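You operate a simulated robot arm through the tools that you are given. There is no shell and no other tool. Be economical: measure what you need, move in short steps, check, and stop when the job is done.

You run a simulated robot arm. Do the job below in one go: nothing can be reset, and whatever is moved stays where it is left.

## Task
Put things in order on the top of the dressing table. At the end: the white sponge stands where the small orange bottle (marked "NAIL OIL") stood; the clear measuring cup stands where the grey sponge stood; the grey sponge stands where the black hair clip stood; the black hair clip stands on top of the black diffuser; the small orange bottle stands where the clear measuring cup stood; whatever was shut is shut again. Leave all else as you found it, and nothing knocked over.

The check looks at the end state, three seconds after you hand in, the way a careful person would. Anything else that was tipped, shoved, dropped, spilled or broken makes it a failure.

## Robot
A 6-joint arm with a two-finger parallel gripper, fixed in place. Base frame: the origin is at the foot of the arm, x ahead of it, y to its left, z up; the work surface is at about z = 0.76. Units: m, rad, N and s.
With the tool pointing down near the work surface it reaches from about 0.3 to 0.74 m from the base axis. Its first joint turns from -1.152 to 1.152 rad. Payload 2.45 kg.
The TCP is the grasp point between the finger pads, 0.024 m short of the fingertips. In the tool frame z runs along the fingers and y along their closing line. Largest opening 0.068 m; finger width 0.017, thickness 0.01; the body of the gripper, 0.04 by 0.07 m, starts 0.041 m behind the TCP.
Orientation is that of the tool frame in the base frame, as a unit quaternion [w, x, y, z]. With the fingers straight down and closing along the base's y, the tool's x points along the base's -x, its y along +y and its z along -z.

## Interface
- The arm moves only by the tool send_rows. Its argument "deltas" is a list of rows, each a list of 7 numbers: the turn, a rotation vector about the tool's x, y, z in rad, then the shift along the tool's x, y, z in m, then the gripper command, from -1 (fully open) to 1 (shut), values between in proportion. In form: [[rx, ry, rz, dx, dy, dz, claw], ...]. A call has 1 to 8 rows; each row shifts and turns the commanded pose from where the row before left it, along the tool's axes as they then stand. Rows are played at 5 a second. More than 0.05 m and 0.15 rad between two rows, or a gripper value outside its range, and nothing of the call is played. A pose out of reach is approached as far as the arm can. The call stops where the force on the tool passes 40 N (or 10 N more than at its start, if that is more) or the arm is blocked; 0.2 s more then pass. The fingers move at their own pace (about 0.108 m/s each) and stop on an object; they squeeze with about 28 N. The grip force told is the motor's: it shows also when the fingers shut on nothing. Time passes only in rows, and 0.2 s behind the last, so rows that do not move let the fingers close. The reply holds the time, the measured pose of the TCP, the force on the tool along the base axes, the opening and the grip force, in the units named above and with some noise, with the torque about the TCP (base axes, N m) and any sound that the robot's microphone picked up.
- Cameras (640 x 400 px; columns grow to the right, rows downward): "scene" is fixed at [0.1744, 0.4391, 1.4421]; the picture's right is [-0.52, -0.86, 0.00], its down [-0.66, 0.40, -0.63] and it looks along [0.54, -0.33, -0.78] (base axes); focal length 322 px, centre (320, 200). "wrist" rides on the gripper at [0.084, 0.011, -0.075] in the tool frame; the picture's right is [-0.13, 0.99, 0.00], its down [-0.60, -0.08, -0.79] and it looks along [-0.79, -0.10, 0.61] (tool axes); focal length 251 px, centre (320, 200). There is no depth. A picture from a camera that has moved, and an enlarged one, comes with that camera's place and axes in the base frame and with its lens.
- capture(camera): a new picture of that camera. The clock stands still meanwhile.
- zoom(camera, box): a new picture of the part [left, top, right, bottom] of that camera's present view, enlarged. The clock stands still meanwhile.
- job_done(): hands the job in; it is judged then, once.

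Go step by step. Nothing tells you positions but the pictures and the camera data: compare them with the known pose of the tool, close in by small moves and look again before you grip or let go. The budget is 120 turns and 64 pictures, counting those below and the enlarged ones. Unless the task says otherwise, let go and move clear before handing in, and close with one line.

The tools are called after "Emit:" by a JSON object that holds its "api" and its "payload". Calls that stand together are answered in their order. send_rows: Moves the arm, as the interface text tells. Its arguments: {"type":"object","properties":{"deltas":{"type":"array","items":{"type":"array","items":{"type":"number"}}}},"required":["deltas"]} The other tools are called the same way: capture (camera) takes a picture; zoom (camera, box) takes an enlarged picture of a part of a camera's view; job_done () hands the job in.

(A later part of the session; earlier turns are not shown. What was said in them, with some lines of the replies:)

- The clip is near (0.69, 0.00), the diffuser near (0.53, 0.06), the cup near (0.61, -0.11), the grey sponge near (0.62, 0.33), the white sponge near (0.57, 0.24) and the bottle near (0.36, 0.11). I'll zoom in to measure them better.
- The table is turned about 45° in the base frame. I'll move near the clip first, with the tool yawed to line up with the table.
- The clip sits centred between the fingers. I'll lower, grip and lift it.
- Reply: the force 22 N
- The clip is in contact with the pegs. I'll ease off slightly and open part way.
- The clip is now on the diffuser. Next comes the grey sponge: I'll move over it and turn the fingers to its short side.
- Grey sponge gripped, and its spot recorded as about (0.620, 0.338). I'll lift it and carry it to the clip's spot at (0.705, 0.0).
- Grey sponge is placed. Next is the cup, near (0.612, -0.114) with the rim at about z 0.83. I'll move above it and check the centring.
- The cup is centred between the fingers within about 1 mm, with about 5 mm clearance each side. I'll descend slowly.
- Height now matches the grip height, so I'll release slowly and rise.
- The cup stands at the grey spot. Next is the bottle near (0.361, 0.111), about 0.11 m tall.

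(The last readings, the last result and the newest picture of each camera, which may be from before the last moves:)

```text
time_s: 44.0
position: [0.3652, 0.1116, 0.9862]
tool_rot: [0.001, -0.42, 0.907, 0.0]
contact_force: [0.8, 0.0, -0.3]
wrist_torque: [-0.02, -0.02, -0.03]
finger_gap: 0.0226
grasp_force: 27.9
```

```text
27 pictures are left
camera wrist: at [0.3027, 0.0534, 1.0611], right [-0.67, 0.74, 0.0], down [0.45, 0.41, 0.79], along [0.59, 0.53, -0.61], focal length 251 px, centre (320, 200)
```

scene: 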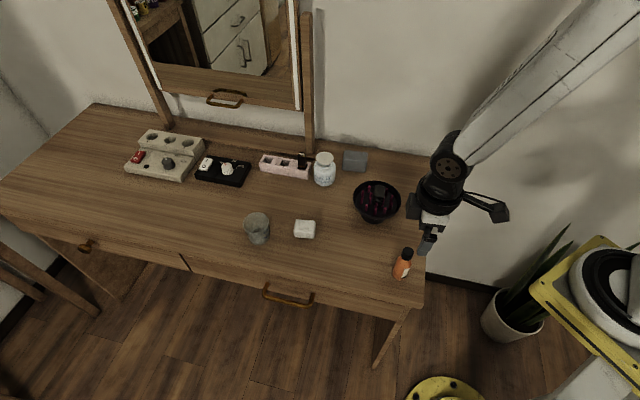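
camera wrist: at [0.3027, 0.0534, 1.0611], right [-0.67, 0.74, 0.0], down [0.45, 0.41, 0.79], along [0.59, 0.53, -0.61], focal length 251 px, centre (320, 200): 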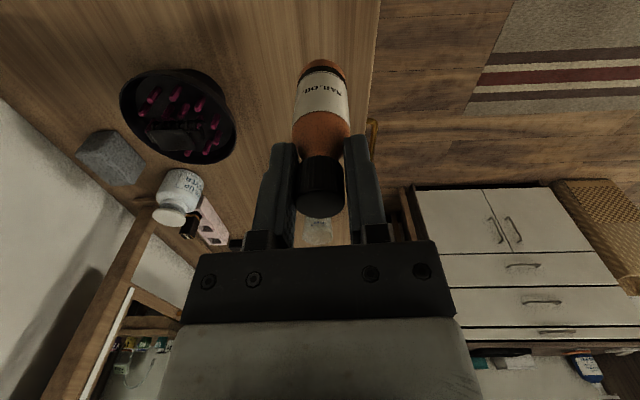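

Bottle is held and its spot recorded as (0.3665, 0.110). I'll carry it to the cup's spot at (0.615, -0.119).

Emit:
{"api": "send_rows", "payload": {"deltas": [[0, 0, 0, 0.00185, -0.0424, 0, 1], [0, 0, 0, 0.00185, -0.0424, 0, 1], [0, 0, 0, 0.00185, -0.0424, 0, 1], [0, 0, 0, 0.00185, -0.0424, 0, 1], [0, 0, 0, 0.00185, -0.0424, 0, 1], [0, 0, 0, 0.00185, -0.0424, 0, 1], [0, 0, 0, 0.00185, -0.0424, 0, 1], [0, 0, 0, 0.00185, -0.0424, 0, 1]]}}

Emit:
{"api": "send_rows", "payload": {"deltas": [[0, 0, 0, 0, 0, 0.035, 1], [0, 0, 0, 0, 0, 0.035, 1], [0, 0, 0, 0, 0, 0.035, 1], [0, 0, 0, 0, 0, 0.02, 1], [0, 0, 0, 0, 0, 0, 1]]}}

Emit:
{"api": "zoom", "payload": {"camera": "scene", "box": [320, 80, 460, 200]}}

```text
time_s: 45.8
position: [0.616, -0.1231, 0.9845]
tool_rot: [0.0, -0.422, 0.907, 0.0]
contact_force: [-0.6, 0.9, -0.8]
wrist_torque: [-0.01, 0.02, 0.0]
finger_gap: 0.0227
grasp_force: 28.2
```

```text
time_s: 47.0
position: [0.6155, -0.1198, 0.8607]
tool_rot: [0.001, -0.421, 0.907, 0.0]
contact_force: [0.0, -0.3, 0.1]
wrist_torque: [0.01, 0.04, -0.02]
finger_gap: 0.0222
grasp_force: 28.4
```

```text
3.33 times, centred on (390, 140) of scene
camera zoom: at [0.1744, 0.439, 1.4421], right [-0.52, -0.86, 0.0], down [-0.66, 0.4, -0.63], along [0.54, -0.33, -0.78], focal length 1072 px, centre (87, 400)
```

zoom: 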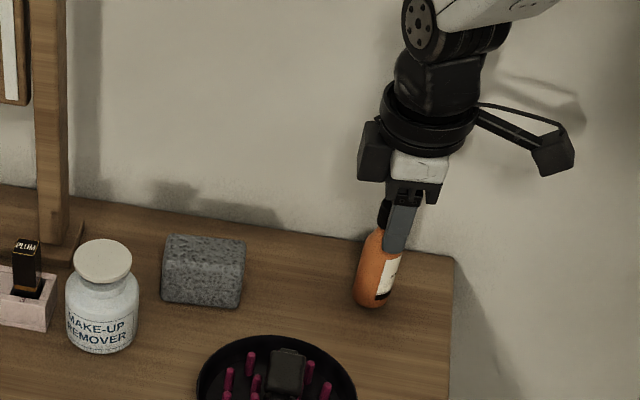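

Emit:
{"api": "send_rows", "payload": {"deltas": [[0, 0, 0, 0, 0, 0.003, 1], [0, 0, 0, 0, 0, 0.002, 1], [0, 0, 0, 0, 0, 0, 1]]}}

```text
time_s: 47.8
position: [0.6155, -0.1204, 0.8557]
tool_rot: [0.001, -0.421, 0.907, -0.001]
contact_force: [0.0, 0.2, -0.8]
wrist_torque: [-0.02, 0.01, 0.01]
finger_gap: 0.0224
grasp_force: 28.4
```

Emit:
{"api": "send_rows", "payload": {"deltas": [[0, 0, 0, 0, 0, 0.001, 1], [0, 0, 0, 0, 0, 0.001, 1], [0, 0, 0, 0, 0, 0, 1]]}}

```text
time_s: 48.6
position: [0.6168, -0.1198, 0.8553]
tool_rot: [0.002, -0.422, 0.907, -0.002]
contact_force: [-5.6, 0.8, 23.2]
wrist_torque: [0.2, 0.44, 0.01]
finger_gap: 0.0222
grasp_force: 28.1
```

Contact with the table is confirmed. I'll ease up slightly and then release slowly.

Emit:
{"api": "send_rows", "payload": {"deltas": [[0, 0, 0, 0, 0, -0.0013, 1], [0, 0, 0, 0, 0, 0, 1]]}}

```text
time_s: 49.2
position: [0.6165, -0.1209, 0.8556]
tool_rot: [0.001, -0.421, 0.907, -0.001]
contact_force: [-0.8, -2.7, 17.3]
wrist_torque: [-0.2, -0.06, -0.02]
finger_gap: 0.0221
grasp_force: 27.8
```

Emit:
{"api": "send_rows", "payload": {"deltas": [[0, 0, 0, 0, 0, -0.0007, 1], [0, 0, 0, 0, 0, 0, 1]]}}

```text
time_s: 49.8
position: [0.6168, -0.1191, 0.855]
tool_rot: [0.002, -0.421, 0.907, -0.002]
contact_force: [3.6, -2.6, 14.2]
wrist_torque: [-0.11, -0.25, -0.02]
finger_gap: 0.022
grasp_force: 28.0
```

Emit:
{"api": "send_rows", "payload": {"deltas": [[0, 0, 0, 0, 0, -0.001, 1], [0, 0, 0, 0, 0, 0, 1]]}}

```text
time_s: 50.4
position: [0.6157, -0.1188, 0.8544]
tool_rot: [0.0, -0.421, 0.907, 0.0]
contact_force: [3.0, 0.5, 8.8]
wrist_torque: [0.05, -0.27, -0.01]
finger_gap: 0.022
grasp_force: 27.9
```

Emit:
{"api": "send_rows", "payload": {"deltas": [[0, 0, 0, 0, 0, -0.0005, 1], [0, 0, 0, 0, 0, 0, 0.3], [0, 0, 0, 0, 0, 0, 0], [0, 0, 0, 0, 0, 0, -0.5], [0, 0, 0, 0, 0, 0, -0.8], [0, 0, 0, 0, 0, 0, -0.8]]}}

Emit:
{"api": "send_rows", "payload": {"deltas": [[0, 0, 0, 0, 0, -0.02, -0.8], [0, 0, 0, 0, 0, -0.03, -0.8], [0, 0, 0, 0, 0, -0.04, -1], [0, 0, 0, 0, 0, -0.02, -1]]}}

Emit:
{"api": "zoom", "payload": {"camera": "scene", "box": [320, 80, 460, 200]}}

```text
time_s: 51.8
position: [0.6147, -0.1186, 0.8559]
tool_rot: [0.002, -0.421, 0.907, 0.0]
contact_force: [-0.4, 0.0, -0.3]
wrist_torque: [-0.02, -0.01, 0.05]
finger_gap: 0.0609
grasp_force: 0.2
```

```text
time_s: 52.8
position: [0.6164, -0.1193, 0.965]
tool_rot: [0.0, -0.421, 0.907, 0.0]
contact_force: [0.7, 0.3, 0.3]
wrist_torque: [-0.02, 0.0, -0.04]
finger_gap: 0.0681
grasp_force: 0.0
```

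```text
3.33 times, centred on (390, 140) of scene
camera zoom: at [0.1744, 0.4391, 1.4421], right [-0.52, -0.86, 0.0], down [-0.66, 0.4, -0.63], along [0.54, -0.33, -0.78], focal length 1072 px, centre (87, 400)
```

zoom: 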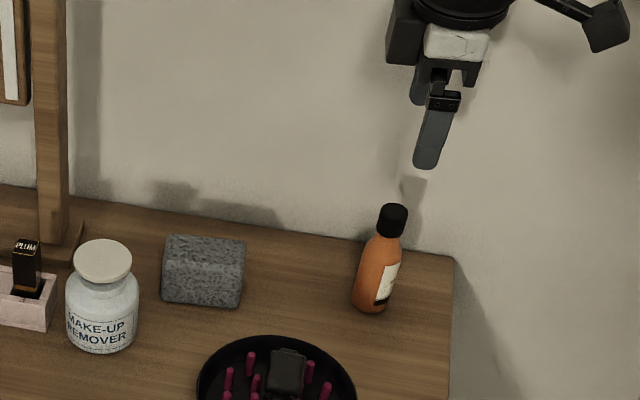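

The bottle stands at the cup's spot. The last one is the white sponge near (0.577, 0.236).

Emit:
{"api": "send_rows", "payload": {"deltas": [[0, 0, 0, -0.0308, 0.0324, 0, -1], [0, 0, 0, -0.0308, 0.0324, 0, -1], [0, 0, 0, -0.0308, 0.0324, 0, -1], [0, 0, 0, -0.0308, 0.0324, 0, -1], [0, 0, 0, -0.0308, 0.0324, 0.005, -1], [0, 0, 0, -0.0308, 0.0324, 0.01, -1], [0, 0, 0, -0.0308, 0.0324, 0.01, -1], [0, 0, 0, -0.0308, 0.0324, 0.01, -1]]}}

Emit:
{"api": "send_rows", "payload": {"deltas": [[0, 0, 0, 0, 0, 0.03, -1], [0, 0, 0, 0, 0, 0.03, -1], [0, 0, 0, 0, 0, 0, -1]]}}

Emit:
{"api": "capture", "payload": {"camera": "wrist"}}

```text
time_s: 54.6
position: [0.5778, 0.2363, 0.9312]
tool_rot: [0.001, -0.42, 0.907, 0.0]
contact_force: [-0.2, 0.4, 0.4]
wrist_torque: [-0.02, 0.07, -0.02]
finger_gap: 0.0682
grasp_force: 0.1
```

```text
time_s: 55.4
position: [0.5777, 0.2334, 0.8716]
tool_rot: [0.001, -0.421, 0.907, 0.0]
contact_force: [-0.8, -0.2, 0.0]
wrist_torque: [0.01, 0.02, 0.0]
finger_gap: 0.068
grasp_force: 0.0
```

```text
24 pictures are left
camera wrist: at [0.5148, 0.1745, 0.9454], right [-0.67, 0.74, 0.0], down [0.45, 0.41, 0.79], along [0.59, 0.53, -0.61], focal length 251 px, centre (320, 200)
```

wrist: 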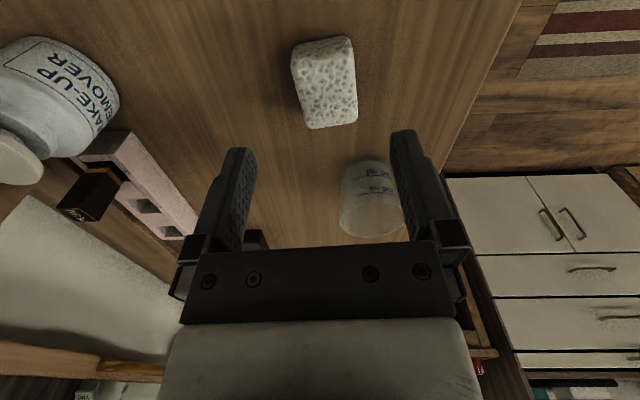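

Emit:
{"api": "send_rows", "payload": {"deltas": [[0, 0, 0, -0.005, 0.001, 0.03, -1], [0, 0, 0, 0, 0, 0.03, -1], [0, 0, 0, 0, 0, 0.021, -1], [0, 0, 0, 0, 0, 0, 0], [0, 0, 0, 0, 0, 0, 1], [0, 0, 0, 0, 0, 0, 1]]}}

Emit:
{"api": "send_rows", "payload": {"deltas": [[0, 0, 0, 0, 0, -0.03, 1], [0, 0, 0, 0, 0, -0.045, 1], [0, 0, 0, 0, 0, -0.045, 1], [0, 0, 0, 0, 0, -0.03, 1]]}}

Emit:
{"api": "capture", "payload": {"camera": "wrist"}}

```text
time_s: 56.8
position: [0.5805, 0.2398, 0.7894]
tool_rot: [0.001, -0.421, 0.907, 0.0]
contact_force: [0.0, -0.2, 0.0]
wrist_torque: [0.01, -0.01, 0.04]
finger_gap: 0.0392
grasp_force: 28.3
```

```text
time_s: 57.8
position: [0.5796, 0.2387, 0.9434]
tool_rot: [0.001, -0.42, 0.908, 0.0]
contact_force: [-1.4, -0.4, -0.2]
wrist_torque: [0.0, -0.02, -0.01]
finger_gap: 0.0389
grasp_force: 28.0
```

```text
23 pictures are left
camera wrist: at [0.5174, 0.1803, 1.0179], right [-0.67, 0.74, 0.0], down [0.45, 0.41, 0.79], along [0.59, 0.53, -0.61], focal length 251 px, centre (320, 200)
```

wrist: 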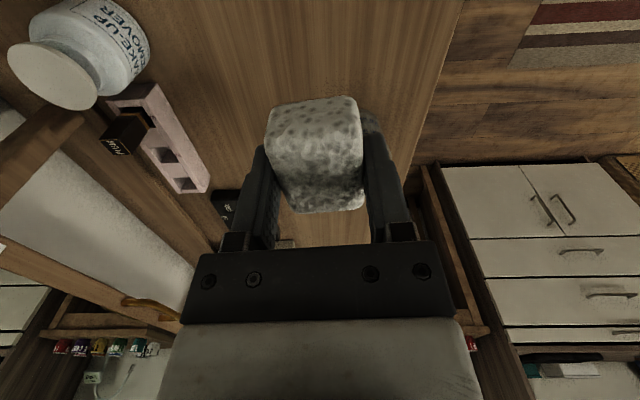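

Emit:
{"api": "send_rows", "payload": {"deltas": [[0, 0, 0, 0.0393, 0.0133, 0, 1], [0, 0, 0, 0.0393, 0.0133, 0, 1], [0, 0, 0, 0.0393, 0.0133, 0, 1], [0, 0, 0, 0.0393, 0.0133, 0, 1], [0, 0, 0, 0.0393, 0.0133, 0, 1], [0, 0, 0, 0.0393, 0.0133, 0, 1]]}}

Emit:
{"api": "send_rows", "payload": {"deltas": [[0, 0, 0, 0, 0, 0.04, 1], [0, 0, 0, 0, 0, 0.04, 1], [0, 0, 0, 0, 0, 0.04, 1], [0, 0, 0, 0, 0, 0.027, 1], [0, 0, 0, 0, 0, 0, 1]]}}

Emit:
{"api": "zoom", "payload": {"camera": "scene", "box": [340, 200, 460, 300]}}

```text
time_s: 59.2
position: [0.3636, 0.1094, 0.941]
tool_rot: [0.001, -0.421, 0.907, -0.001]
contact_force: [-0.3, 0.6, -0.1]
wrist_torque: [0.02, -0.02, 0.02]
finger_gap: 0.0386
grasp_force: 28.6
```

```text
time_s: 60.4
position: [0.364, 0.1124, 0.7907]
tool_rot: [0.001, -0.421, 0.907, 0.0]
contact_force: [0.3, -0.1, -0.2]
wrist_torque: [-0.02, 0.05, 0.02]
finger_gap: 0.0385
grasp_force: 28.0
```

```text
4.00 times, centred on (400, 250) of scene
camera zoom: at [0.1744, 0.4391, 1.4421], right [-0.52, -0.86, 0.0], down [-0.66, 0.4, -0.63], along [0.54, -0.33, -0.78], focal length 1287 px, centre (0, 0)
```

zoom: 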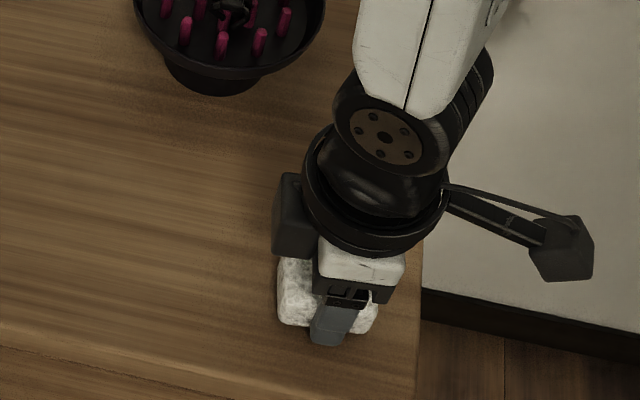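

Emit:
{"api": "send_rows", "payload": {"deltas": [[0, 0, 0, 0, 0, 0.001, 1], [0, 0, 0, 0, 0, 0, 0.3], [0, 0, 0, 0, 0, 0, -0.4], [0, 0, 0, 0, 0, 0, -0.7], [0, 0, 0, 0, 0, 0, -0.7]]}}

Emit:
{"api": "send_rows", "payload": {"deltas": [[0, 0, 0, 0, 0, -0.02, -0.7], [0, 0, 0, 0, 0, -0.03, -0.7], [0, 0, 0, 0, 0, -0.045, -1], [0, 0, 0, 0, 0, -0.045, -1], [0, 0, 0, 0, 0, -0.045, -1], [0, 0, 0, 0, 0, -0.045, -1], [0, 0, 0, 0.03, 0, -0.03, -1]]}}

Emit:
{"api": "capture", "payload": {"camera": "scene"}}

Emit:
{"api": "zoom", "payload": {"camera": "scene", "box": [230, 130, 440, 290]}}

```text
time_s: 61.6
position: [0.3648, 0.1123, 0.7919]
tool_rot: [0.001, -0.421, 0.907, 0.0]
contact_force: [-0.1, 0.0, -0.6]
wrist_torque: [-0.01, -0.02, 0.02]
finger_gap: 0.0582
grasp_force: 0.1
```

```text
time_s: 63.2
position: [0.3447, 0.09, 1.0515]
tool_rot: [0.0, -0.421, 0.907, -0.001]
contact_force: [0.9, -0.2, -0.5]
wrist_torque: [0.0, -0.01, -0.01]
finger_gap: 0.0681
grasp_force: 0.1
```

```text
21 pictures are left
```

scene: 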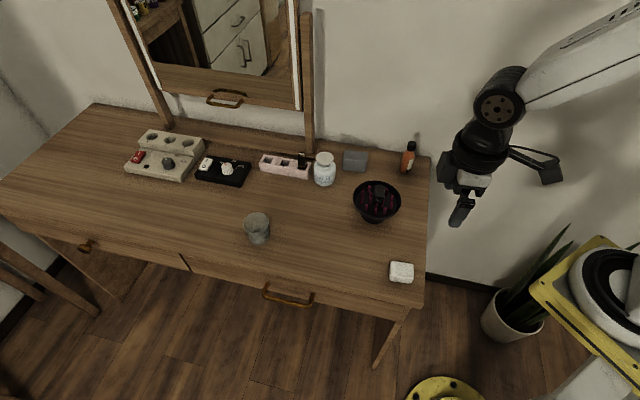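

```text
2.50 times, centred on (335, 210) of scene
camera zoom: at [0.1744, 0.4391, 1.4421], right [-0.52, -0.86, 0.0], down [-0.66, 0.4, -0.63], along [0.54, -0.33, -0.78], focal length 804 px, centre (282, 175)
```

zoom: 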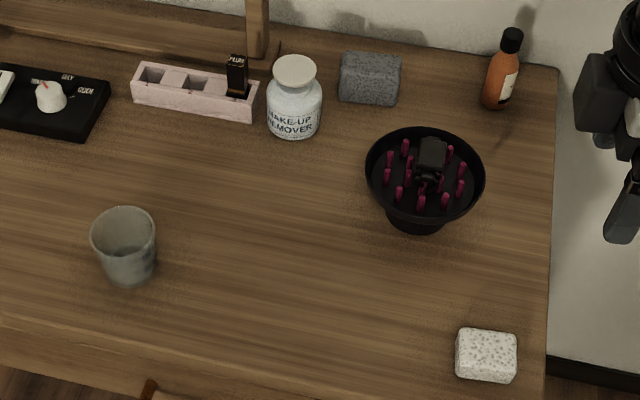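

All five objects are in their new places and upright. The arm is clear, the drawers are still shut, and nothing else looks moved.

Emit:
{"api": "job_done", "payload": {}}

```text
The job is handed in.
```

I handed the job in: all five items are in the places you asked for, nothing was knocked over, and the drawers stayed shut throughout.
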